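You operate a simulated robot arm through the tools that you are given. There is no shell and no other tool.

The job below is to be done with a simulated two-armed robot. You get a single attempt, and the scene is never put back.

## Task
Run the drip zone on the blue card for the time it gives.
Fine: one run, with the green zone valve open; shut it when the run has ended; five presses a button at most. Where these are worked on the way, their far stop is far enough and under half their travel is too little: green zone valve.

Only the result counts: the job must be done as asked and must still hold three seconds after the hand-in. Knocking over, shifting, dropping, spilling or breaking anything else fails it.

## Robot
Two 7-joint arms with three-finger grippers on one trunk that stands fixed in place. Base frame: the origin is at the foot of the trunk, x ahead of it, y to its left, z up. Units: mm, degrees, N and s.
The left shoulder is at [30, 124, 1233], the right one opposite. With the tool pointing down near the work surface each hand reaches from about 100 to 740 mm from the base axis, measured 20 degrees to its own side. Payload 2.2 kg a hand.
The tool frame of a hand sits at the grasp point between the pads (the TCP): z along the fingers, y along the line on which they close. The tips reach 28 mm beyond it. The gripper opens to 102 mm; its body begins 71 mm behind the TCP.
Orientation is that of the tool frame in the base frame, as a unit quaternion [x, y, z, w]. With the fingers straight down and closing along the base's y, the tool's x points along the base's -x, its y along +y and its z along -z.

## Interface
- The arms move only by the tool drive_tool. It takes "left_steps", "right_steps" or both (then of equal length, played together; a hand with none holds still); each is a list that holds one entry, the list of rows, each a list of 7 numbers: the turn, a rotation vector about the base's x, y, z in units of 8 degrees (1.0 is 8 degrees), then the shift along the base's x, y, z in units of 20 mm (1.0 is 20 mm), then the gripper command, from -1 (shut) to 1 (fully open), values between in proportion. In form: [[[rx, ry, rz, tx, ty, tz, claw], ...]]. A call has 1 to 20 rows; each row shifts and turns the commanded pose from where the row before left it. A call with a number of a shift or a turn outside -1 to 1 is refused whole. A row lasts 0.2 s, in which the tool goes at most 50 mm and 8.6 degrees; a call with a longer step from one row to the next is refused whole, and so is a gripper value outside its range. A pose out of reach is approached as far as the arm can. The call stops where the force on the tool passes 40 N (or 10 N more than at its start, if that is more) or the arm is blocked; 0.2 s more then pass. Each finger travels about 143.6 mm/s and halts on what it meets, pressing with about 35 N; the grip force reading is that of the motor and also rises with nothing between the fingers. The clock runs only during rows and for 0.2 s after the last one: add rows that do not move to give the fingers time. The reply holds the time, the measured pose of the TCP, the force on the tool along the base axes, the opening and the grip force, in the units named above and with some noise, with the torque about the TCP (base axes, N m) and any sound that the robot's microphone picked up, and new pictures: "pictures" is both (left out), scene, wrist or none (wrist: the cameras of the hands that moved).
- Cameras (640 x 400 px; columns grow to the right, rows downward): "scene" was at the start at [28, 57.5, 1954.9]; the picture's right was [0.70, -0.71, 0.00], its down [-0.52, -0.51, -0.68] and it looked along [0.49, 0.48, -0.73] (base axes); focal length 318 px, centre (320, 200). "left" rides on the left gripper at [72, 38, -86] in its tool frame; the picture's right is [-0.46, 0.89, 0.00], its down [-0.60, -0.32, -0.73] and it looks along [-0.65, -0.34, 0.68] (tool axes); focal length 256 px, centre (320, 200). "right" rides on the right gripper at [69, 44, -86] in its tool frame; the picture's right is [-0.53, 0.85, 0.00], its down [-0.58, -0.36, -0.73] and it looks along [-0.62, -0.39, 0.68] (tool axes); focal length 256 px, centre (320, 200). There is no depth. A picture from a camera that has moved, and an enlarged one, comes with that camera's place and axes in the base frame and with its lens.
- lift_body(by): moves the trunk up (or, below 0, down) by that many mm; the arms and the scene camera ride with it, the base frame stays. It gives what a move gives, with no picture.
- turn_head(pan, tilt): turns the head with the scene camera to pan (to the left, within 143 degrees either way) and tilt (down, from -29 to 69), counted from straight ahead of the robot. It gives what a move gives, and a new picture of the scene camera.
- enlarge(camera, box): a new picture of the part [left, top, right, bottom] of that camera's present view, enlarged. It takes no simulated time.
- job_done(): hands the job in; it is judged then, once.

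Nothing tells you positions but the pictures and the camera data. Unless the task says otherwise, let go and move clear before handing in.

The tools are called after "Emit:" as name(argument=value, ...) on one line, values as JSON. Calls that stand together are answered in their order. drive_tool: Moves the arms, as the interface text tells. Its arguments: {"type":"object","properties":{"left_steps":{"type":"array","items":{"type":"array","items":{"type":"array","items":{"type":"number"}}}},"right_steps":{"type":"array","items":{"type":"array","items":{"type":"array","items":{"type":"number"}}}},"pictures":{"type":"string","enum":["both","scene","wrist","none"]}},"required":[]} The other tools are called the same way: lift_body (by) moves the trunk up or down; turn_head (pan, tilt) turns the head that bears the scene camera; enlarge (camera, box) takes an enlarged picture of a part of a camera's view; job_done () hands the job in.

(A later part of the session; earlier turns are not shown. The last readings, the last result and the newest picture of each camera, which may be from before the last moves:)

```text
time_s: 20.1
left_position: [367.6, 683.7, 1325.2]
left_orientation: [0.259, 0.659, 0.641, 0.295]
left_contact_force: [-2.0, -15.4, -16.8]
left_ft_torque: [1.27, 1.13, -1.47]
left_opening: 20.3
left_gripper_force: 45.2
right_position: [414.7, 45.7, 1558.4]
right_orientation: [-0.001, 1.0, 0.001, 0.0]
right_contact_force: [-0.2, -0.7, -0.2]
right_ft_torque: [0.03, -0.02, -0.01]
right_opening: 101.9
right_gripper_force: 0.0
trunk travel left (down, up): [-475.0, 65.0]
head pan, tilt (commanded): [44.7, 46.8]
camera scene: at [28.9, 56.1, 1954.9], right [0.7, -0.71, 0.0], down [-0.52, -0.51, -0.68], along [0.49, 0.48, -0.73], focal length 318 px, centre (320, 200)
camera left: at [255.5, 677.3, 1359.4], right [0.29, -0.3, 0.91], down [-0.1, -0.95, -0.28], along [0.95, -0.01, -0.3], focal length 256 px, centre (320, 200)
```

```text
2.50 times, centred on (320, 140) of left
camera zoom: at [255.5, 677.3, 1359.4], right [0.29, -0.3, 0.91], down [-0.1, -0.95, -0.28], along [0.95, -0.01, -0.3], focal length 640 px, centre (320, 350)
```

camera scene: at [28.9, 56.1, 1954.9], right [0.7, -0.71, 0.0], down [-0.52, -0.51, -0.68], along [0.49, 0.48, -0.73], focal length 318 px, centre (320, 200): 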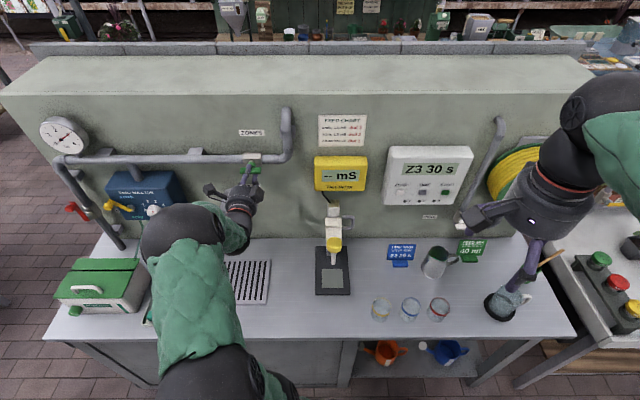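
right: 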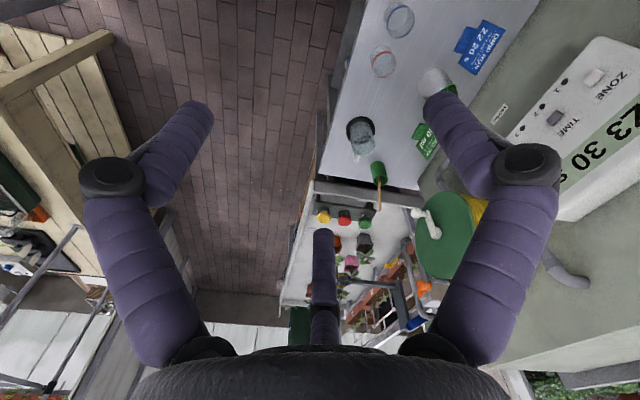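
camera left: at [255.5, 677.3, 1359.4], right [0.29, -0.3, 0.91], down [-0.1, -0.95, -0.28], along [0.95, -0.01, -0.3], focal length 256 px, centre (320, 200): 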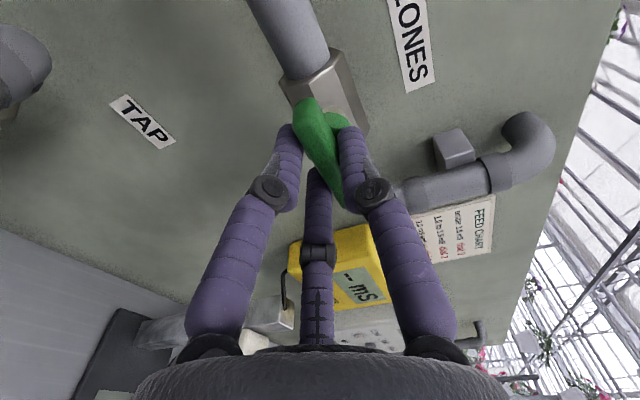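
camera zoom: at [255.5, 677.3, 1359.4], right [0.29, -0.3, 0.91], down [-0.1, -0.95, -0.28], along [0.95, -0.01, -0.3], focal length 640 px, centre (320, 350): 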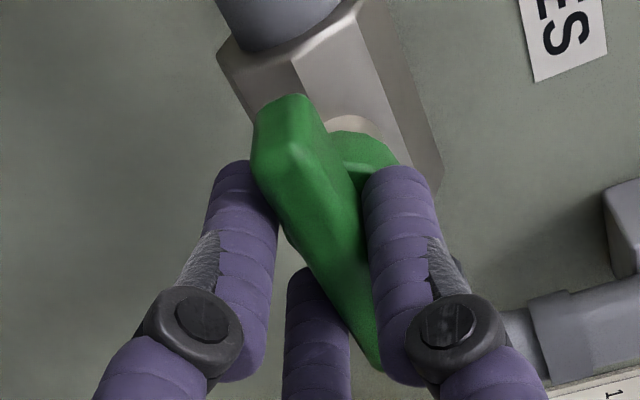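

Torque jumped to 1.7 N m with the bar lying along the pipe, so the valve is at its far stop, fully open. I'll ease off the torque and keep holding it open with the left hand. The right hand then shuts its fingers and swings round to point at the controller.

Emit:
drive_tool(left_steps=[[[0.15, 0.147, 0, 0, 0, -0.05, -1], [0, 0, 0, 0, 0, 0, -1], [0, 0, 0, 0, 0, 0, -1], [0, 0, 0, 0, 0, 0, -1], [0, 0, 0, 0, 0, 0, -1], [0, 0, 0, 0, 0, 0, -1]]], right_steps=[[[0, 0, 0, 0, 0, 0, -1], [0.4945, -0.4998, 0, 0.852, 0.707, -0.956, -1], [0.4945, -0.4998, 0, 0.852, 0.707, -0.956, -1], [0.4945, -0.4998, 0, 0.852, 0.707, -0.956, -1], [0.4945, -0.4998, 0, 0.852, 0.707, -0.956, -1], [0.4945, -0.4998, 0, 0.852, 0.707, -0.956, -1]]], pictures="both")

```text
time_s: 21.5
left_position: [367.1, 683.5, 1325.6]
left_orientation: [0.268, 0.654, 0.647, 0.286]
left_contact_force: [3.0, -13.4, -9.1]
left_ft_torque: [0.69, 0.56, 0.07]
left_opening: 20.3
left_gripper_force: 44.8
right_position: [501.8, 116.8, 1463.1]
right_orientation: [0.0, 0.97, 0.172, 0.174]
right_contact_force: [-0.9, -0.2, 0.4]
right_ft_torque: [0.0, 0.0, 0.0]
right_opening: 1.9
right_gripper_force: 32.1
trunk travel left (down, up): [-475.0, 65.0]
head pan, tilt (commanded): [44.7, 46.8]
camera scene: at [29.2, 55.6, 1954.9], right [0.7, -0.71, 0.0], down [-0.52, -0.51, -0.68], along [0.49, 0.48, -0.73], focal length 318 px, centre (320, 200)
camera right: at [405.5, 131.9, 1531.0], right [0.45, 0.76, 0.46], down [0.32, -0.62, 0.72], along [0.83, -0.18, -0.52], focal length 256 px, centre (320, 200)
camera left: at [256.1, 676.5, 1361.6], right [0.3, -0.32, 0.9], down [-0.1, -0.95, -0.3], along [0.95, 0.0, -0.32], focal length 256 px, centre (320, 200)
```

scene: 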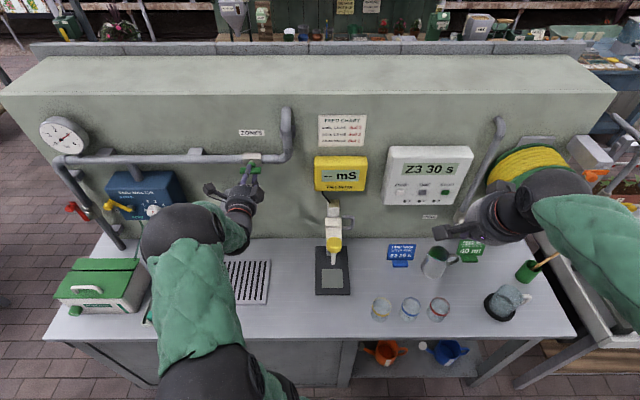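
right: 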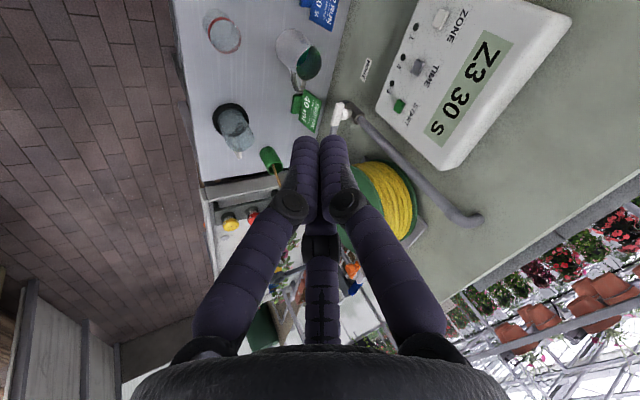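
left: 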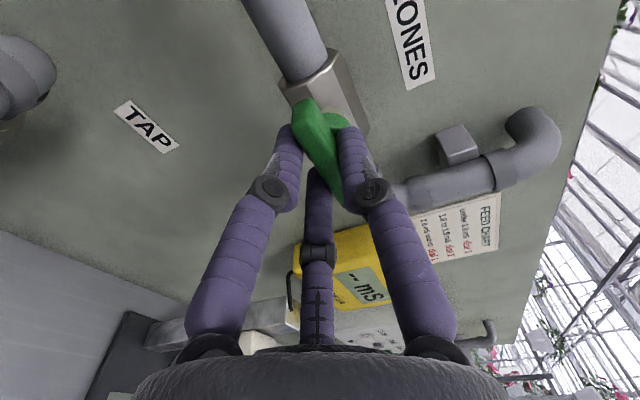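

The right hand is tracking well and the left still holds the valve open with light load. I'll continue the right hand's swing.

Emit:
drive_tool(right_steps=[[[0.4945, -0.4998, 0, 0.852, 0.707, -0.956, -1], [0.4945, -0.4998, 0, 0.852, 0.707, -0.956, -1], [0.4945, -0.4998, 0, 0.852, 0.707, -0.956, -1], [0.4945, -0.4998, 0, 0.852, 0.707, -0.956, -1], [0.4945, -0.4998, 0, 0.852, 0.707, -0.956, -1]]], pictures="both")

```text
time_s: 22.7
left_position: [368.4, 683.9, 1324.5]
left_orientation: [0.267, 0.654, 0.647, 0.286]
left_contact_force: [4.0, -9.6, -5.9]
left_ft_torque: [0.82, 0.49, -0.08]
left_opening: 20.2
left_gripper_force: 45.1
right_position: [586.4, 187.4, 1367.5]
right_orientation: [0.0, 0.881, 0.334, 0.335]
right_contact_force: [0.5, -0.5, 0.5]
right_ft_torque: [-0.04, 0.03, -0.01]
right_opening: 2.1
right_gripper_force: 31.3
trunk travel left (down, up): [-475.0, 65.0]
head pan, tilt (commanded): [44.7, 46.8]
camera scene: at [29.2, 55.6, 1954.9], right [0.7, -0.71, 0.0], down [-0.52, -0.51, -0.68], along [0.49, 0.48, -0.73], focal length 318 px, centre (320, 200)
camera right: at [472.3, 185.0, 1400.3], right [0.22, 0.54, 0.81], down [0.1, -0.84, 0.53], along [0.97, -0.04, -0.24], focal length 256 px, centre (320, 200)
```

scene: 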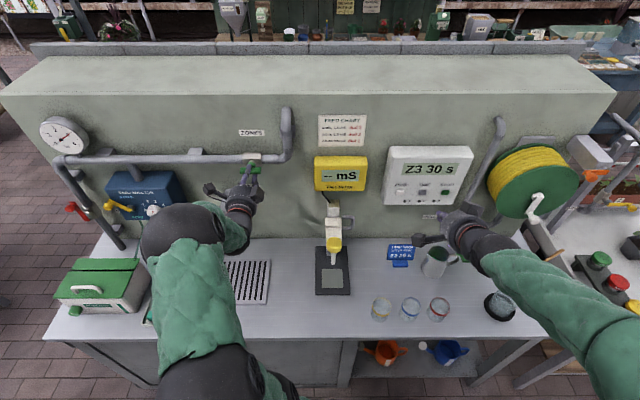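
right: 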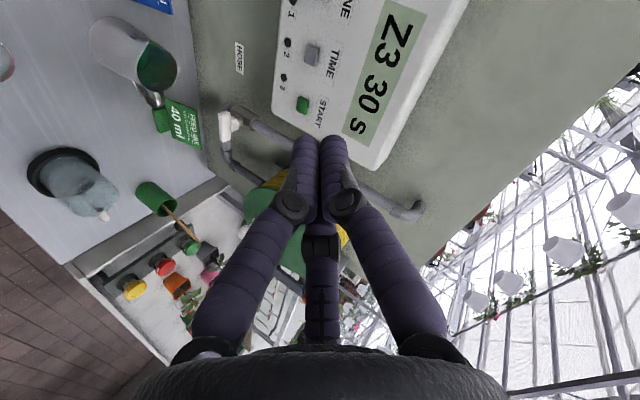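

The right hand is clear of everything and can see the controller. I'll finish the pitch and bring it level with the buttons, in front of ZONE.

Emit:
drive_tool(right_steps=[[[0.371, -0.375, 0, 0.455, 0.7075, -0.95, -1], [0.371, -0.375, 0, 0.455, 0.7075, -0.95, -1], [0.371, -0.375, 0, 0.455, 0.7075, -0.95, -1], [0.371, -0.375, 0, 0.455, 0.7075, -0.95, -1], [0.371, -0.375, 0, 0.455, 0.7075, -0.95, -1], [0.371, -0.375, 0, 0.455, 0.7075, -0.95, -1], [0.371, -0.375, 0, 0.455, 0.7075, -0.95, -1], [0.371, -0.375, 0, 0.455, 0.7075, -0.95, -1], [0, 0, 0, 0, 0, 0, -1]]], pictures="both")

Emit:
enlarge(camera="scene", box=[370, 130, 500, 230])

```text
time_s: 24.7
left_position: [368.8, 683.9, 1326.1]
left_orientation: [0.267, 0.654, 0.647, 0.286]
left_contact_force: [5.3, -6.8, 1.3]
left_ft_torque: [0.83, 0.45, -0.14]
left_opening: 20.3
left_gripper_force: 45.2
right_position: [659.6, 300.4, 1213.8]
right_orientation: [0.0, 0.706, 0.498, 0.503]
right_contact_force: [0.0, 0.0, -1.3]
right_ft_torque: [-0.03, 0.01, -0.01]
right_opening: 2.2
right_gripper_force: 31.8
trunk travel left (down, up): [-475.0, 65.0]
head pan, tilt (commanded): [44.7, 46.8]
camera scene: at [29.1, 55.7, 1955.0], right [0.7, -0.71, 0.0], down [-0.52, -0.51, -0.68], along [0.49, 0.48, -0.73], focal length 318 px, centre (320, 200)
camera right: at [543.0, 295.7, 1196.8], right [-0.16, 0.16, 0.97], down [-0.05, -0.99, 0.15], along [0.99, -0.03, 0.17], focal length 256 px, centre (320, 200)
```

scene: 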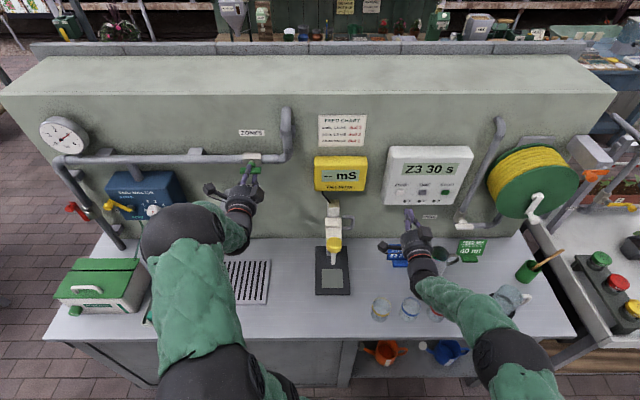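
right: 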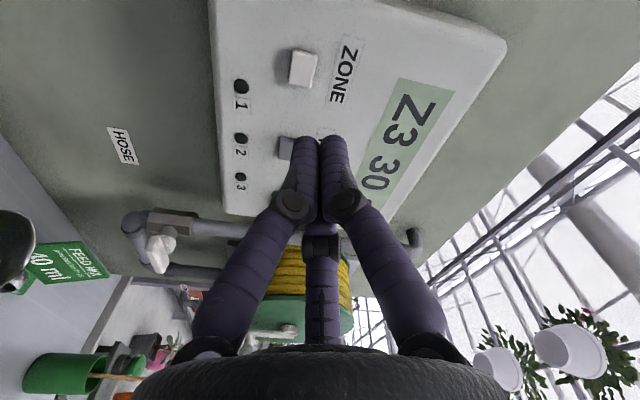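

```text
4.00 times, centred on (435, 180) of scene
camera zoom: at [29.1, 55.7, 1955.0], right [0.7, -0.71, 0.0], down [-0.52, -0.51, -0.68], along [0.49, 0.48, -0.73], focal length 1270 px, centre (-140, 280)
```

zoom: 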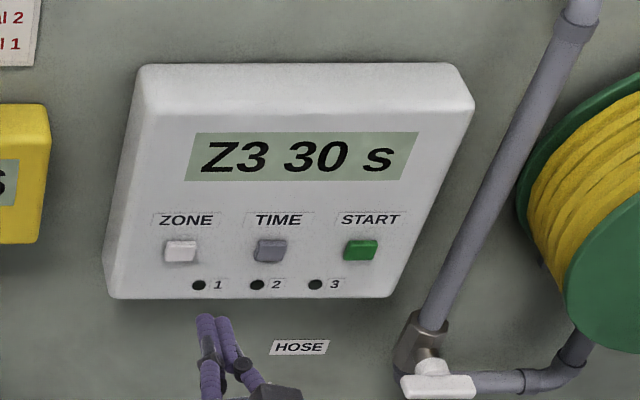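

The right fingertips point straight at the panel, and the right camera confirms ZONE at the same spot I computed. I'll approach to about 16 mm short of the button.

Emit:
drive_tool(right_steps=[[[0, 0, 0, 0.636, 0.69, -0.1475, -1], [0, 0, 0, 0.636, 0.69, -0.1475, -1], [0, 0, 0, 0.636, 0.69, -0.1475, -1], [0, 0, 0, 0.636, 0.69, -0.1475, -1], [0, 0, 0, 0, 0, 0, -1]]], pictures="both")

Emit:
enlarge(camera="scene", box=[370, 130, 500, 230])

Emit:
enlarge(camera="right", box=[220, 20, 420, 240])

```text
time_s: 25.9
left_position: [368.1, 684.3, 1324.8]
left_orientation: [0.267, 0.654, 0.647, 0.286]
left_contact_force: [5.0, -5.7, 2.5]
left_ft_torque: [0.88, 0.39, -0.18]
left_opening: 20.0
left_gripper_force: 44.3
right_position: [709.9, 355.2, 1203.3]
right_orientation: [-0.001, 0.707, 0.498, 0.503]
right_contact_force: [-0.4, 0.6, -0.8]
right_ft_torque: [0.01, 0.0, -0.02]
right_opening: 1.8
right_gripper_force: 31.5
trunk travel left (down, up): [-475.0, 65.0]
head pan, tilt (commanded): [44.7, 46.8]
camera scene: at [29.1, 55.7, 1954.9], right [0.7, -0.71, 0.0], down [-0.52, -0.51, -0.68], along [0.49, 0.48, -0.73], focal length 318 px, centre (320, 200)
camera right: at [594.0, 350.5, 1184.5], right [-0.16, 0.16, 0.97], down [-0.05, -0.99, 0.15], along [0.99, -0.03, 0.17], focal length 256 px, centre (320, 200)
```

scene: 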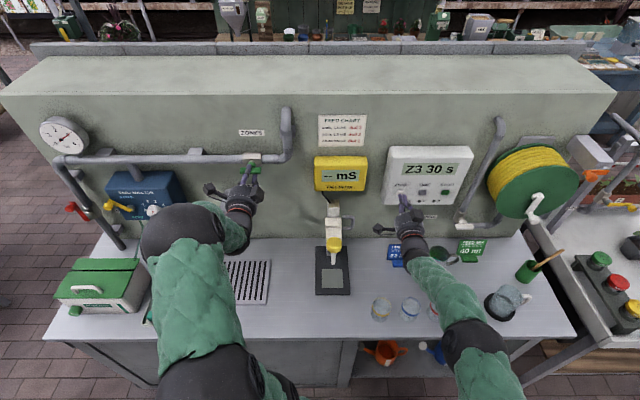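
right: 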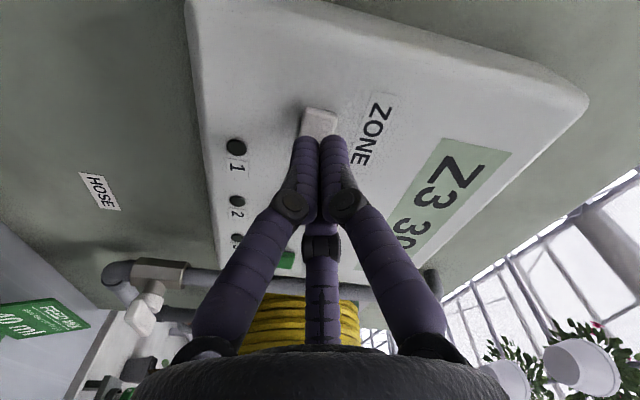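

```text
4.00 times, centred on (435, 180) of scene
camera zoom: at [29.1, 55.7, 1954.9], right [0.7, -0.71, 0.0], down [-0.52, -0.51, -0.68], along [0.49, 0.48, -0.73], focal length 1270 px, centre (-140, 280)
```

zoom: 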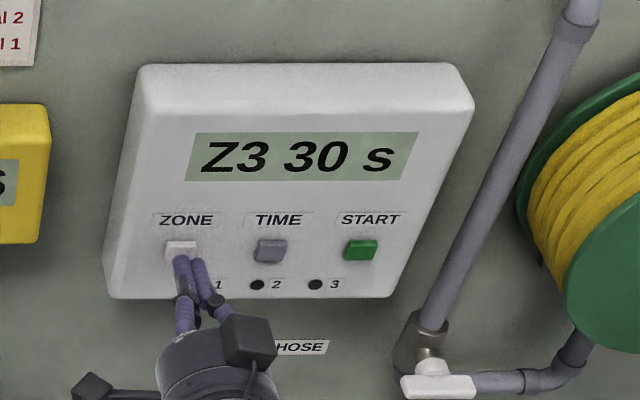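

```text
1.82 times, centred on (320, 130) of right
camera zoom: at [594.0, 350.5, 1184.5], right [-0.16, 0.16, 0.97], down [-0.05, -0.99, 0.15], along [0.99, -0.03, 0.17], focal length 465 px, centre (320, 327)
```

zoom: 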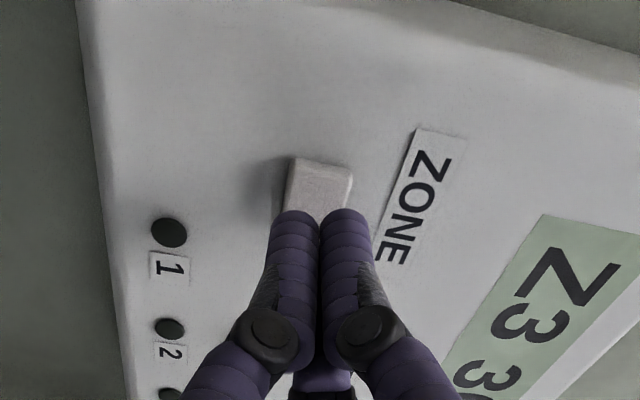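

The fingertips are about 16 mm short of ZONE and well lined up. I'll advance slowly and watch force, sound and display for the first press.

Emit:
drive_tool(right_steps=[[[0, 0, 0, 0.4265, 0.422, 0, -1], [0, 0, 0, 0.1066, 0.1055, 0, -1], [0, 0, 0, 0.1066, 0.1055, 0, -1], [0, 0, 0, 0.1066, 0.1055, 0, -1], [0, 0, 0, 0, 0, 0, -1]]], pictures="scene")

Emit:
enlarge(camera="scene", box=[370, 130, 500, 230])

```text
time_s: 27.1
left_position: [369.1, 682.9, 1325.7]
left_orientation: [0.268, 0.655, 0.647, 0.286]
left_contact_force: [10.3, 1.9, 1.4]
left_ft_torque: [0.79, 0.44, -0.04]
left_opening: 20.3
left_gripper_force: 44.9
right_position: [723.9, 368.5, 1201.1]
right_orientation: [0.0, 0.707, 0.498, 0.503]
right_contact_force: [-7.6, -10.7, 1.9]
right_ft_torque: [0.09, 0.01, -0.02]
right_opening: 6.0
right_gripper_force: 31.4
trunk travel left (down, up): [-475.0, 65.0]
head pan, tilt (commanded): [44.7, 46.8]
heard: click
camera scene: at [28.9, 55.7, 1954.9], right [0.7, -0.71, 0.0], down [-0.52, -0.51, -0.68], along [0.49, 0.48, -0.73], focal length 318 px, centre (320, 200)
```

scene: 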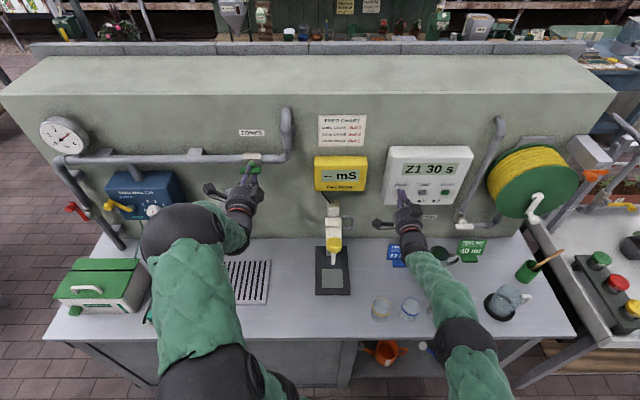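

```text
4.00 times, centred on (435, 180) of scene
camera zoom: at [28.9, 55.7, 1954.9], right [0.7, -0.71, 0.0], down [-0.52, -0.51, -0.68], along [0.49, 0.48, -0.73], focal length 1270 px, centre (-140, 280)
```

zoom: 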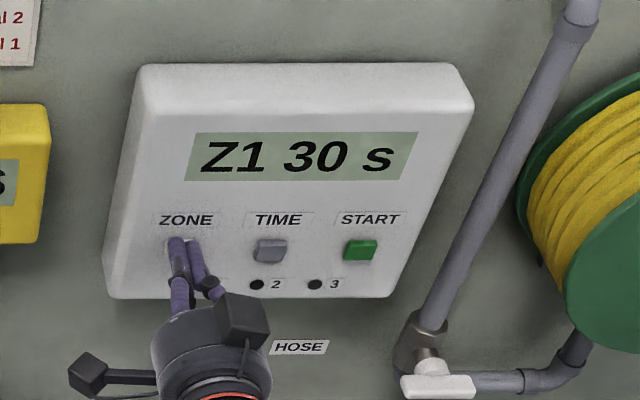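

One click and the display now reads Z1 30 s, so each press steps the zone and it wraps. I'll retract fully, then press once more for Z2.

Emit:
drive_tool(right_steps=[[[0, 0, 0, -0.5, -0.495, 0, -1], [0, 0, 0, 0, 0, 0, -1], [0, 0, 0, 0, 0, 0, -1]]], pictures="scene")

Emit:
enlarge(camera="scene", box=[370, 130, 500, 230])

```text
time_s: 27.9
left_position: [367.5, 683.4, 1325.7]
left_orientation: [0.267, 0.654, 0.647, 0.285]
left_contact_force: [6.6, -5.8, 4.5]
left_ft_torque: [0.86, 0.35, -0.26]
left_opening: 20.2
left_gripper_force: 45.2
right_position: [714.5, 359.4, 1201.0]
right_orientation: [0.0, 0.707, 0.498, 0.503]
right_contact_force: [-1.0, 0.1, -0.4]
right_ft_torque: [0.02, 0.01, 0.01]
right_opening: 2.0
right_gripper_force: 31.1
trunk travel left (down, up): [-475.0, 65.0]
head pan, tilt (commanded): [44.7, 46.8]
camera scene: at [29.2, 55.8, 1954.9], right [0.7, -0.71, 0.0], down [-0.52, -0.51, -0.68], along [0.49, 0.48, -0.73], focal length 318 px, centre (320, 200)
```

scene: 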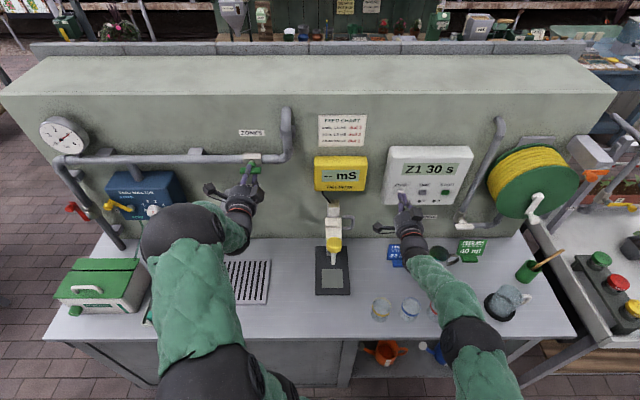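

```text
4.00 times, centred on (435, 180) of scene
camera zoom: at [29.2, 55.8, 1954.9], right [0.7, -0.71, 0.0], down [-0.52, -0.51, -0.68], along [0.49, 0.48, -0.73], focal length 1270 px, centre (-140, 280)
```

zoom: 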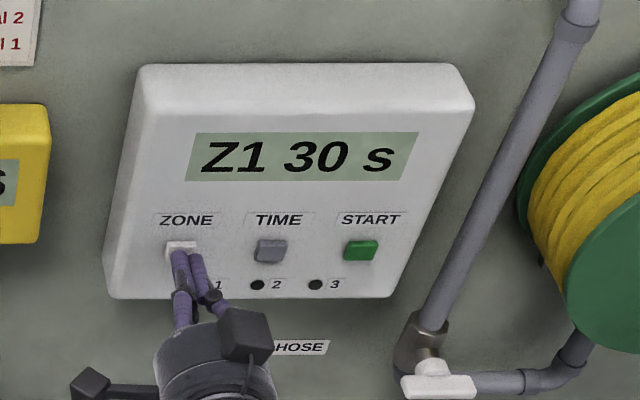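

The release added no extra click and the display holds at Z1. I'll press ZONE a second time with the same stroke.

Emit:
drive_tool(right_steps=[[[0, 0, 0, 0.18, 0.178, 0, -1], [0, 0, 0, 0.107, 0.106, 0, -1], [0, 0, 0, 0.107, 0.106, 0, -1], [0, 0, 0, 0.107, 0.106, 0, -1], [0, 0, 0, 0, 0, 0, -1]]], pictures="scene")

Emit:
enlarge(camera="scene", box=[370, 130, 500, 230])

```text
time_s: 29.1
left_position: [368.4, 682.9, 1325.8]
left_orientation: [0.268, 0.654, 0.646, 0.286]
left_contact_force: [11.1, 2.8, 2.9]
left_ft_torque: [0.8, 0.39, 0.01]
left_opening: 20.5
left_gripper_force: 45.2
right_position: [724.6, 371.3, 1200.2]
right_orientation: [0.0, 0.707, 0.498, 0.502]
right_contact_force: [-7.6, -9.5, 0.7]
right_ft_torque: [-0.01, 0.01, 0.03]
right_opening: 5.9
right_gripper_force: 31.6
trunk travel left (down, up): [-475.0, 65.0]
head pan, tilt (commanded): [44.7, 46.8]
heard: click
camera scene: at [28.8, 55.7, 1954.9], right [0.7, -0.71, 0.0], down [-0.52, -0.51, -0.68], along [0.49, 0.48, -0.73], focal length 318 px, centre (320, 200)
```

scene: 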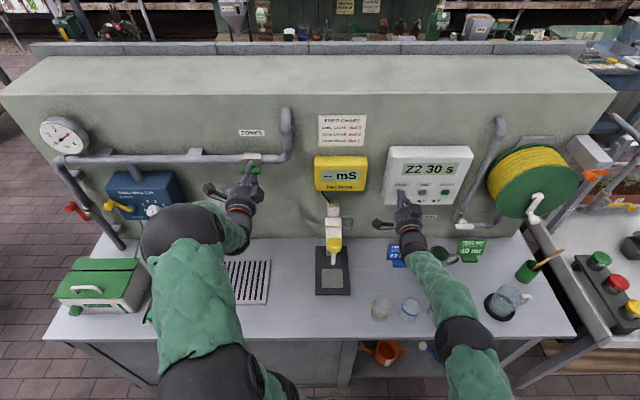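

```text
4.00 times, centred on (435, 180) of scene
camera zoom: at [28.8, 55.7, 1954.9], right [0.7, -0.71, 0.0], down [-0.52, -0.51, -0.68], along [0.49, 0.48, -0.73], focal length 1270 px, centre (-140, 280)
```

zoom: 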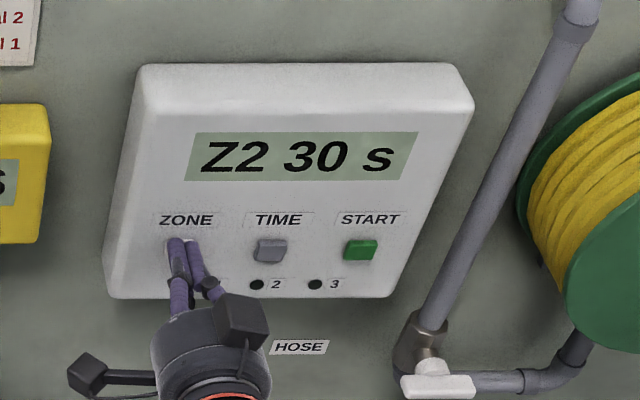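

The zone is now Z2. I'll retract 22 mm and move 73 mm right to line up with TIME.

Emit:
drive_tool(right_steps=[[[0, 0, 0, -0.78, -0.774, 0, -1], [0, 0, 0, 0, 0, 0, -1], [0, 0, 0, 0.642, -0.649, 0, -1], [0, 0, 0, 0.642, -0.649, 0, -1], [0, 0, 0, 0.642, -0.649, 0, -1], [0, 0, 0, 0.642, -0.649, 0, -1], [0, 0, 0, 0, 0, 0, -1]]], pictures="both")

Emit:
enlarge(camera="scene", box=[370, 130, 500, 230])

Emit:
enlarge(camera="right", box=[220, 20, 420, 240])

```text
time_s: 30.7
left_position: [368.1, 684.4, 1325.2]
left_orientation: [0.268, 0.655, 0.647, 0.286]
left_contact_force: [6.1, -3.8, 6.7]
left_ft_torque: [0.91, 0.3, -0.03]
left_opening: 20.1
left_gripper_force: 44.8
right_position: [759.8, 303.9, 1203.9]
right_orientation: [-0.002, 0.707, 0.498, 0.503]
right_contact_force: [-0.6, 0.0, 0.1]
right_ft_torque: [0.01, 0.02, -0.01]
right_opening: 2.0
right_gripper_force: 31.8
trunk travel left (down, up): [-475.0, 65.0]
head pan, tilt (commanded): [44.7, 46.8]
camera scene: at [29.1, 55.7, 1954.9], right [0.7, -0.71, 0.0], down [-0.52, -0.51, -0.68], along [0.49, 0.48, -0.73], focal length 318 px, centre (320, 200)
camera right: at [643.7, 298.6, 1185.8], right [-0.16, 0.16, 0.97], down [-0.05, -0.99, 0.15], along [0.99, -0.03, 0.17], focal length 256 px, centre (320, 200)
```

scene: 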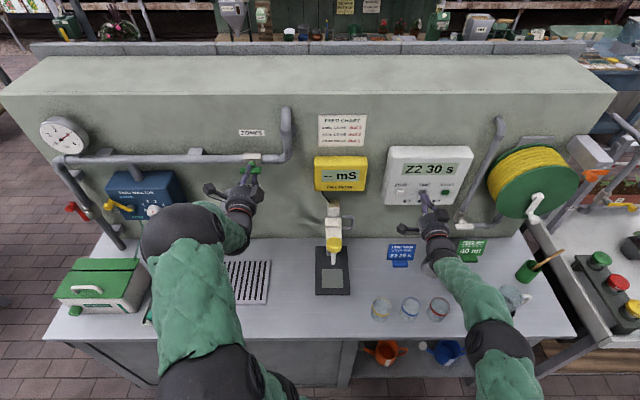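
right: 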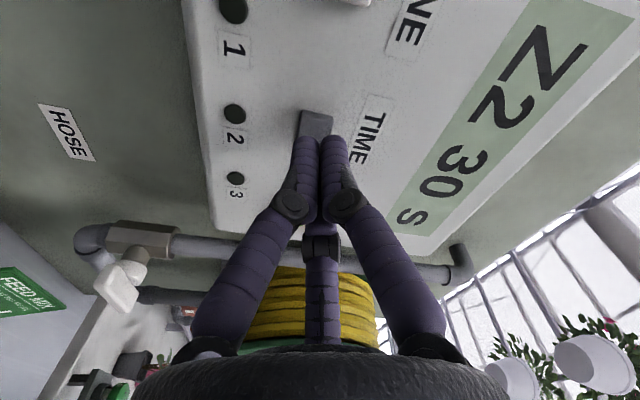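

```text
4.00 times, centred on (435, 180) of scene
camera zoom: at [29.1, 55.7, 1954.9], right [0.7, -0.71, 0.0], down [-0.52, -0.51, -0.68], along [0.49, 0.48, -0.73], focal length 1270 px, centre (-140, 280)
```

zoom: 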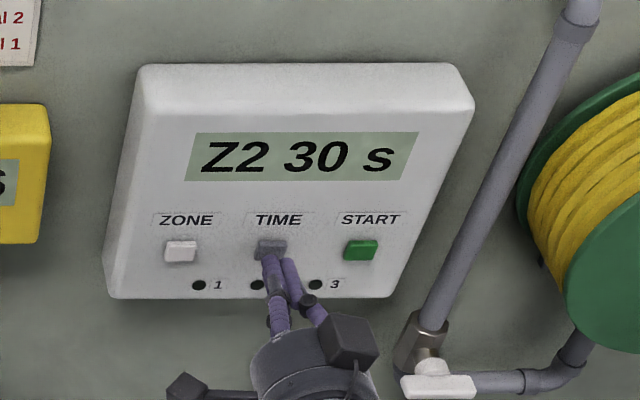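

```text
1.82 times, centred on (320, 130) of right
camera zoom: at [643.7, 298.6, 1185.8], right [-0.16, 0.16, 0.97], down [-0.05, -0.99, 0.15], along [0.99, -0.03, 0.17], focal length 465 px, centre (320, 327)
```

zoom: 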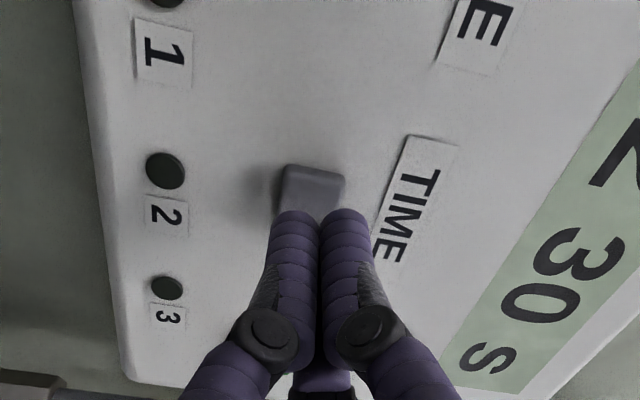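

The hand is aligned with TIME just as it was with ZONE. I'll press it once.

Emit:
drive_tool(right_steps=[[[0, 0, 0, 0.4265, 0.422, 0, -1], [0, 0, 0, 0.1066, 0.1055, 0, -1], [0, 0, 0, 0.1066, 0.1055, 0, -1], [0, 0, 0, 0.1066, 0.1055, 0, -1], [0, 0, 0, 0, 0, 0, -1]]], pictures="scene")

Emit:
enlarge(camera="scene", box=[370, 130, 500, 230])

```text
time_s: 31.9
left_position: [367.5, 684.7, 1325.9]
left_orientation: [0.269, 0.654, 0.646, 0.286]
left_contact_force: [8.9, 1.0, 6.0]
left_ft_torque: [0.87, 0.34, 0.03]
left_opening: 20.1
left_gripper_force: 45.0
right_position: [774.1, 318.4, 1203.7]
right_orientation: [-0.001, 0.707, 0.498, 0.503]
right_contact_force: [-3.6, -5.4, 1.1]
right_ft_torque: [-0.03, 0.03, 0.0]
right_opening: 6.0
right_gripper_force: 31.1
trunk travel left (down, up): [-475.0, 65.0]
head pan, tilt (commanded): [44.7, 46.8]
heard: click
camera scene: at [28.9, 55.8, 1954.9], right [0.7, -0.71, 0.0], down [-0.52, -0.51, -0.68], along [0.49, 0.48, -0.73], focal length 318 px, centre (320, 200)
```

scene: 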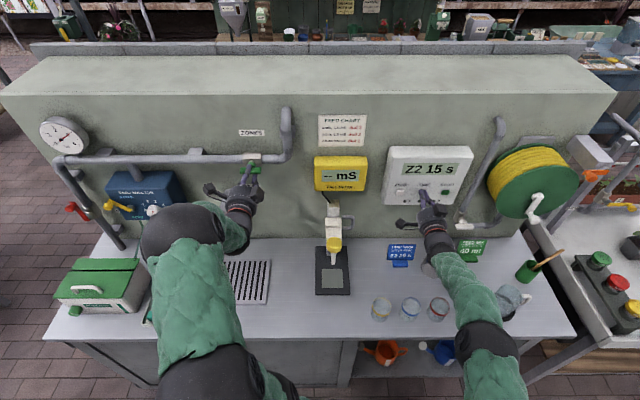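

```text
4.00 times, centred on (435, 180) of scene
camera zoom: at [28.9, 55.8, 1954.9], right [0.7, -0.71, 0.0], down [-0.52, -0.51, -0.68], along [0.49, 0.48, -0.73], focal length 1270 px, centre (-140, 280)
```

zoom: 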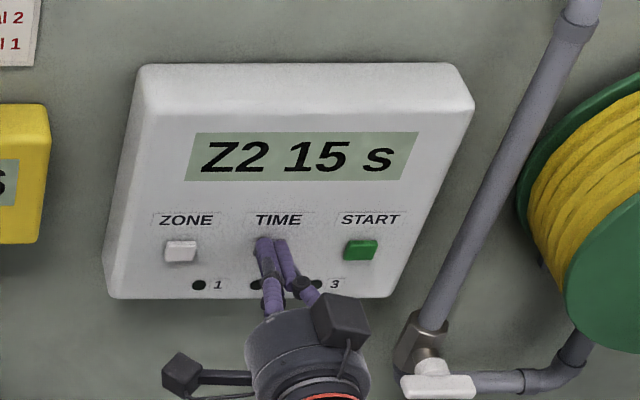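

TIME stepped to 15 s, so the next press should give 20 s. I'll retract, then press TIME again.

Emit:
drive_tool(right_steps=[[[0, 0, 0, -0.5, -0.495, 0, -1], [0, 0, 0, 0, 0, 0, -1], [0, 0, 0, 0, 0, 0, -1], [0, 0, 0, 0.18, 0.178, 0, -1], [0, 0, 0, 0.107, 0.106, 0, -1], [0, 0, 0, 0.107, 0.106, 0, -1], [0, 0, 0, 0.107, 0.106, 0, -1], [0, 0, 0, 0, 0, 0, -1]]], pictures="scene")

Emit:
enlarge(camera="scene", box=[370, 130, 500, 230])

```text
time_s: 33.7
left_position: [368.6, 683.3, 1325.8]
left_orientation: [0.268, 0.654, 0.647, 0.287]
left_contact_force: [9.6, 0.1, 8.4]
left_ft_torque: [0.84, 0.28, 0.04]
left_opening: 20.3
left_gripper_force: 44.8
right_position: [775.1, 318.2, 1201.3]
right_orientation: [0.0, 0.707, 0.499, 0.502]
right_contact_force: [-4.8, -3.1, -0.4]
right_ft_torque: [0.03, -0.01, 0.01]
right_opening: 6.2
right_gripper_force: 31.4
trunk travel left (down, up): [-475.0, 65.0]
head pan, tilt (commanded): [44.7, 46.8]
heard: click
camera scene: at [28.8, 55.8, 1954.9], right [0.7, -0.71, 0.0], down [-0.52, -0.51, -0.68], along [0.49, 0.48, -0.73], focal length 318 px, centre (320, 200)
```

scene: 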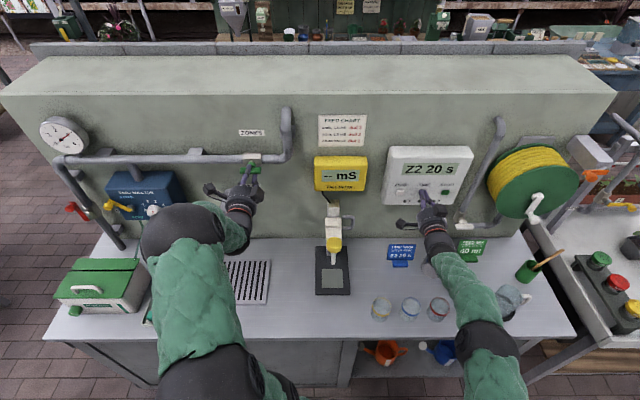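

```text
4.00 times, centred on (435, 180) of scene
camera zoom: at [28.8, 55.8, 1954.9], right [0.7, -0.71, 0.0], down [-0.52, -0.51, -0.68], along [0.49, 0.48, -0.73], focal length 1270 px, centre (-140, 280)
```

zoom: 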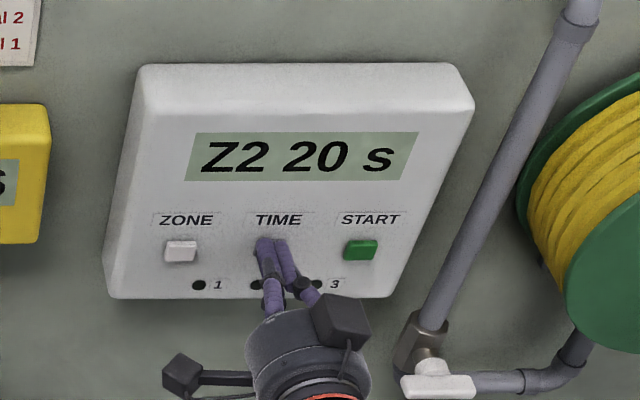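

The display reads Z2 20 s, matching the blue card. I'll retract and move to START.

Emit:
drive_tool(right_steps=[[[0, 0, 0, -0.78, -0.774, 0, -1], [0, 0, 0, 0, 0, 0, -1], [0, 0, 0, 0.651, -0.658, 0, -1], [0, 0, 0, 0.651, -0.658, 0, -1], [0, 0, 0, 0.651, -0.658, 0, -1], [0, 0, 0, 0.651, -0.658, 0, -1], [0, 0, 0, 0, 0, 0, -1]]], pictures="both")

Emit:
enlarge(camera="scene", box=[370, 130, 500, 230])

Emit:
enlarge(camera="right", box=[220, 20, 420, 240])

Emit:
enlarge(camera="scene", box=[210, 130, 310, 230])

```text
time_s: 35.3
left_position: [368.2, 683.8, 1325.2]
left_orientation: [0.267, 0.655, 0.647, 0.286]
left_contact_force: [6.7, -3.1, 8.1]
left_ft_torque: [0.91, 0.24, 0.04]
left_opening: 20.2
left_gripper_force: 45.2
right_position: [810.3, 251.0, 1202.3]
right_orientation: [0.0, 0.707, 0.498, 0.503]
right_contact_force: [-0.2, 0.2, -0.1]
right_ft_torque: [0.03, -0.02, 0.02]
right_opening: 2.3
right_gripper_force: 31.3
trunk travel left (down, up): [-475.0, 65.0]
head pan, tilt (commanded): [44.7, 46.8]
camera scene: at [29.0, 55.8, 1955.0], right [0.7, -0.71, 0.0], down [-0.52, -0.51, -0.68], along [0.49, 0.48, -0.73], focal length 318 px, centre (320, 200)
camera right: at [693.8, 245.6, 1184.3], right [-0.16, 0.16, 0.97], down [-0.05, -0.99, 0.15], along [0.99, -0.03, 0.17], focal length 256 px, centre (320, 200)
```

scene: 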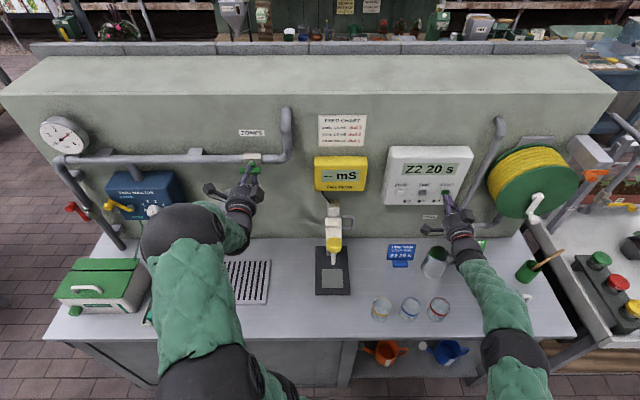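
right: 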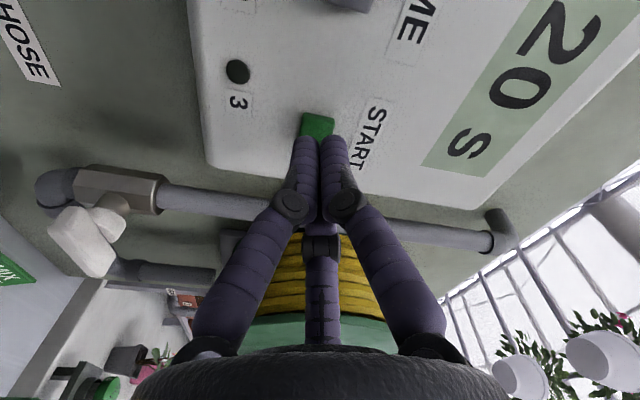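

```text
4.00 times, centred on (435, 180) of scene
camera zoom: at [29.0, 55.8, 1955.0], right [0.7, -0.71, 0.0], down [-0.52, -0.51, -0.68], along [0.49, 0.48, -0.73], focal length 1270 px, centre (-140, 280)
```

zoom: 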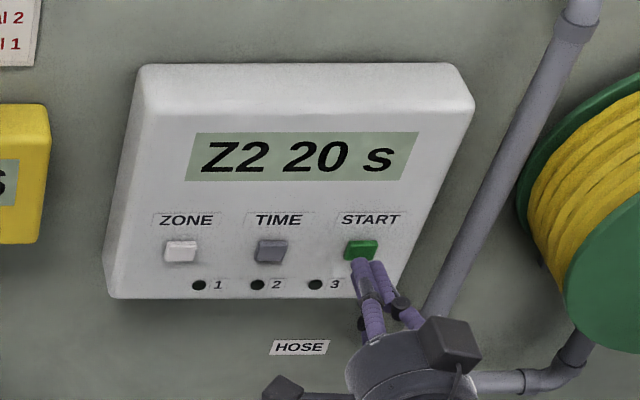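

```text
1.82 times, centred on (320, 130) of right
camera zoom: at [693.8, 245.6, 1184.3], right [-0.16, 0.16, 0.97], down [-0.05, -0.99, 0.15], along [0.99, -0.03, 0.17], focal length 465 px, centre (320, 327)
```

zoom: 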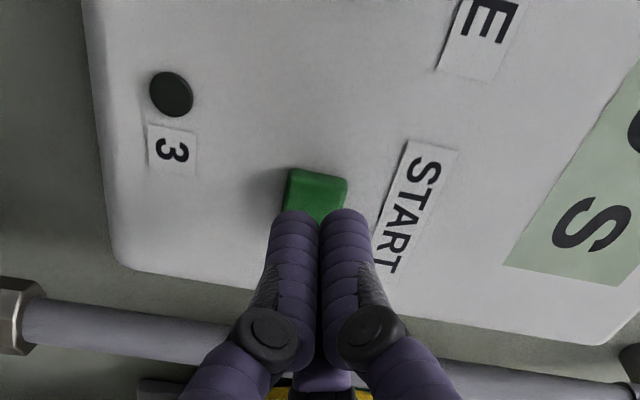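

```text
4.00 times, centred on (260, 180) of scene
camera zoom: at [29.0, 55.8, 1955.0], right [0.7, -0.71, 0.0], down [-0.52, -0.51, -0.68], along [0.49, 0.48, -0.73], focal length 1270 px, centre (560, 280)
```

zoom: 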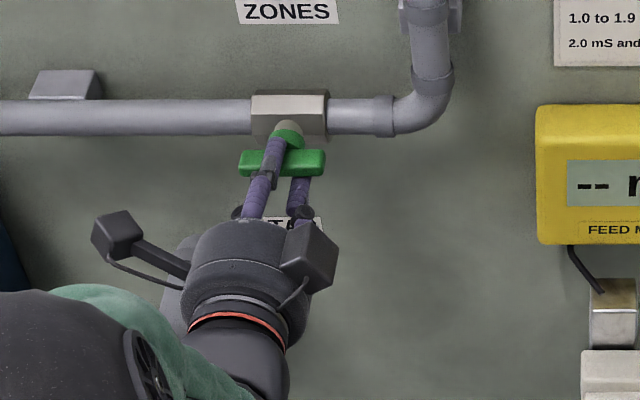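

The hand is lined up on START with the valve bar still along the pipe. I'll press START once and retract straight away.

Emit:
drive_tool(right_steps=[[[0, 0, 0, 0.4265, 0.422, 0, -1], [0, 0, 0, 0.142, 0.141, 0, -1], [0, 0, 0, 0.107, 0.106, 0, -1], [0, 0, 0, 0.107, 0.106, 0, -1], [0, 0, 0, 0, 0, 0, -1]]], pictures="scene")

Emit:
enlarge(camera="scene", box=[370, 130, 500, 230])

```text
time_s: 36.5
left_position: [368.6, 683.5, 1325.6]
left_orientation: [0.267, 0.655, 0.647, 0.285]
left_contact_force: [7.5, -0.3, 7.3]
left_ft_torque: [0.85, 0.27, -0.09]
left_opening: 20.3
left_gripper_force: 45.6
right_position: [825.1, 263.8, 1202.4]
right_orientation: [0.0, 0.707, 0.497, 0.503]
right_contact_force: [-1.8, -3.6, 0.7]
right_ft_torque: [-0.02, 0.0, -0.06]
right_opening: 6.0
right_gripper_force: 31.6
trunk travel left (down, up): [-475.0, 65.0]
head pan, tilt (commanded): [44.7, 46.8]
heard: click
camera scene: at [28.9, 55.8, 1954.9], right [0.7, -0.71, 0.0], down [-0.52, -0.51, -0.68], along [0.49, 0.48, -0.73], focal length 318 px, centre (320, 200)
```

scene: 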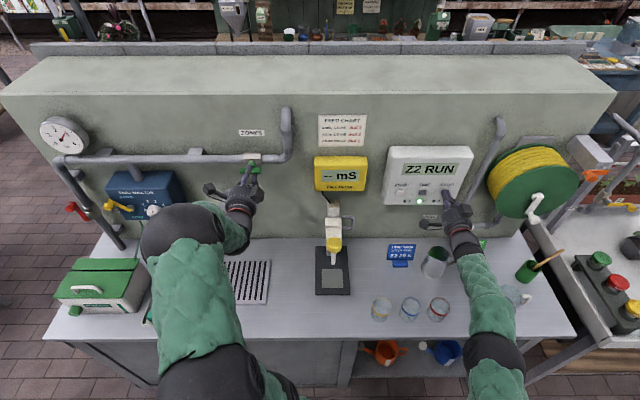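

```text
4.00 times, centred on (435, 180) of scene
camera zoom: at [28.9, 55.8, 1954.9], right [0.7, -0.71, 0.0], down [-0.52, -0.51, -0.68], along [0.49, 0.48, -0.73], focal length 1270 px, centre (-140, 280)
```

zoom: 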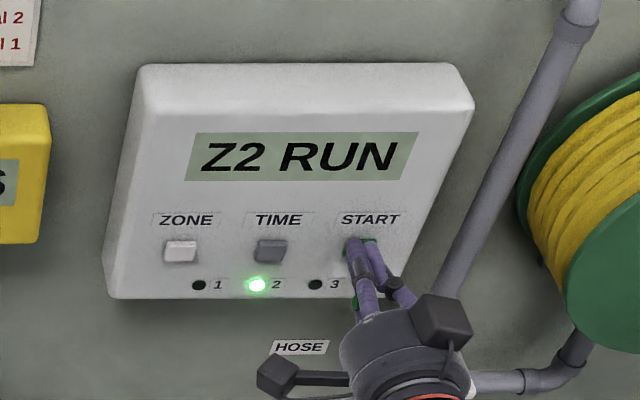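

The display reads "Z2 RUN" with lamp 2 lit, so the run started at about 36 s. I'll back the right hand well clear and wait out the 20 s while the left hand keeps the valve open.

Emit:
drive_tool(right_steps=[[[0, 0, 0, -0.71, -0.703, 0, -1], [0, 0, 0, -0.71, -0.703, 0, -1], [0, 0, 0, -0.71, -0.703, 0, -1], [0, 0, 0, -0.71, -0.703, 0, -1], [0, 0, 0, -0.71, -0.703, 0, -1], [0, 0, 0, 0, 0, 0, -1], [0, 0, 0, 0, 0, 0, -1], [0, 0, 0, 0, 0, 0, -1], [0, 0, 0, 0, 0, 0, -1], [0, 0, 0, 0, 0, 0, -1], [0, 0, 0, 0, 0, 0, -1], [0, 0, 0, 0, 0, 0, -1], [0, 0, 0, 0, 0, 0, -1], [0, 0, 0, 0, 0, 0, -1], [0, 0, 0, 0, 0, 0, -1], [0, 0, 0, 0, 0, 0, -1], [0, 0, 0, 0, 0, 0, -1], [0, 0, 0, 0, 0, 0, -1], [0, 0, 0, 0, 0, 0, -1], [0, 0, 0, 0, 0, 0, -1]]], pictures="scene")

```text
time_s: 40.7
left_position: [367.5, 684.6, 1326.1]
left_orientation: [0.268, 0.654, 0.647, 0.286]
left_contact_force: [6.6, -2.3, 9.3]
left_ft_torque: [0.9, 0.27, -0.09]
left_opening: 20.2
left_gripper_force: 45.1
right_position: [756.2, 194.0, 1202.5]
right_orientation: [0.0, 0.707, 0.497, 0.503]
right_contact_force: [0.5, 0.0, -0.3]
right_ft_torque: [0.03, 0.02, -0.01]
right_opening: 2.2
right_gripper_force: 30.5
trunk travel left (down, up): [-475.0, 65.0]
head pan, tilt (commanded): [44.7, 46.8]
camera scene: at [28.9, 55.8, 1954.9], right [0.7, -0.71, 0.0], down [-0.52, -0.51, -0.68], along [0.49, 0.48, -0.73], focal length 318 px, centre (320, 200)
```

scene: 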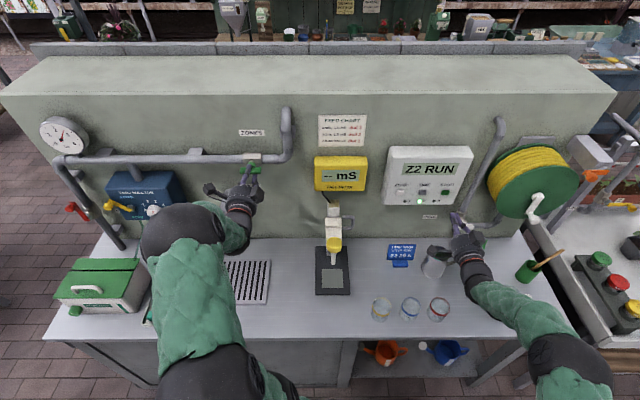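

The run continues and the right hand is 100 mm back from the panel. I'll keep waiting, holding still.

Emit:
drive_tool(right_steps=[[[0, 0, 0, 0, 0, 0, -1], [0, 0, 0, 0, 0, 0, -1], [0, 0, 0, 0, 0, 0, -1], [0, 0, 0, 0, 0, 0, -1], [0, 0, 0, 0, 0, 0, -1], [0, 0, 0, 0, 0, 0, -1], [0, 0, 0, 0, 0, 0, -1], [0, 0, 0, 0, 0, 0, -1], [0, 0, 0, 0, 0, 0, -1], [0, 0, 0, 0, 0, 0, -1], [0, 0, 0, 0, 0, 0, -1], [0, 0, 0, 0, 0, 0, -1], [0, 0, 0, 0, 0, 0, -1], [0, 0, 0, 0, 0, 0, -1], [0, 0, 0, 0, 0, 0, -1], [0, 0, 0, 0, 0, 0, -1], [0, 0, 0, 0, 0, 0, -1], [0, 0, 0, 0, 0, 0, -1], [0, 0, 0, 0, 0, 0, -1], [0, 0, 0, 0, 0, 0, -1]]], pictures="none")

Emit:
drive_tool(right_steps=[[[0, 0, 0, 0, 0, 0, -1], [0, 0, 0, 0, 0, 0, -1], [0, 0, 0, 0, 0, 0, -1], [0, 0, 0, 0, 0, 0, -1], [0, 0, 0, 0, 0, 0, -1], [0, 0, 0, 0, 0, 0, -1], [0, 0, 0, 0, 0, 0, -1], [0, 0, 0, 0, 0, 0, -1], [0, 0, 0, 0, 0, 0, -1], [0, 0, 0, 0, 0, 0, -1], [0, 0, 0, 0, 0, 0, -1], [0, 0, 0, 0, 0, 0, -1], [0, 0, 0, 0, 0, 0, -1], [0, 0, 0, 0, 0, 0, -1], [0, 0, 0, 0, 0, 0, -1], [0, 0, 0, 0, 0, 0, -1], [0, 0, 0, 0, 0, 0, -1], [0, 0, 0, 0, 0, 0, -1], [0, 0, 0, 0, 0, 0, -1], [0, 0, 0, 0, 0, 0, -1]]], pictures="scene")

```text
time_s: 44.9
left_position: [368.3, 684.0, 1325.9]
left_orientation: [0.268, 0.655, 0.647, 0.286]
left_contact_force: [7.1, -2.1, 8.9]
left_ft_torque: [0.88, 0.26, -0.09]
left_opening: 20.2
left_gripper_force: 45.3
right_position: [756.0, 195.3, 1201.7]
right_orientation: [0.001, 0.707, 0.498, 0.503]
right_contact_force: [-0.1, 0.0, 0.6]
right_ft_torque: [0.02, -0.01, 0.01]
right_opening: 2.2
right_gripper_force: 31.5
trunk travel left (down, up): [-475.0, 65.0]
head pan, tilt (commanded): [44.7, 46.8]
```

```text
time_s: 49.1
left_position: [368.9, 683.1, 1325.7]
left_orientation: [0.268, 0.655, 0.647, 0.286]
left_contact_force: [6.3, -1.3, 9.0]
left_ft_torque: [0.89, 0.25, -0.11]
left_opening: 20.1
left_gripper_force: 45.1
right_position: [755.8, 194.9, 1202.7]
right_orientation: [0.0, 0.707, 0.498, 0.503]
right_contact_force: [0.1, 0.5, 1.0]
right_ft_torque: [0.01, 0.0, 0.01]
right_opening: 1.9
right_gripper_force: 31.3
trunk travel left (down, up): [-475.0, 65.0]
head pan, tilt (commanded): [44.7, 46.8]
camera scene: at [28.8, 55.9, 1954.9], right [0.7, -0.71, 0.0], down [-0.52, -0.51, -0.68], along [0.49, 0.48, -0.73], focal length 318 px, centre (320, 200)
```

scene: 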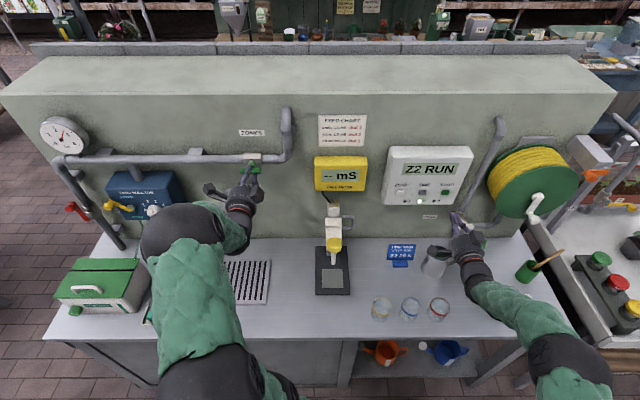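

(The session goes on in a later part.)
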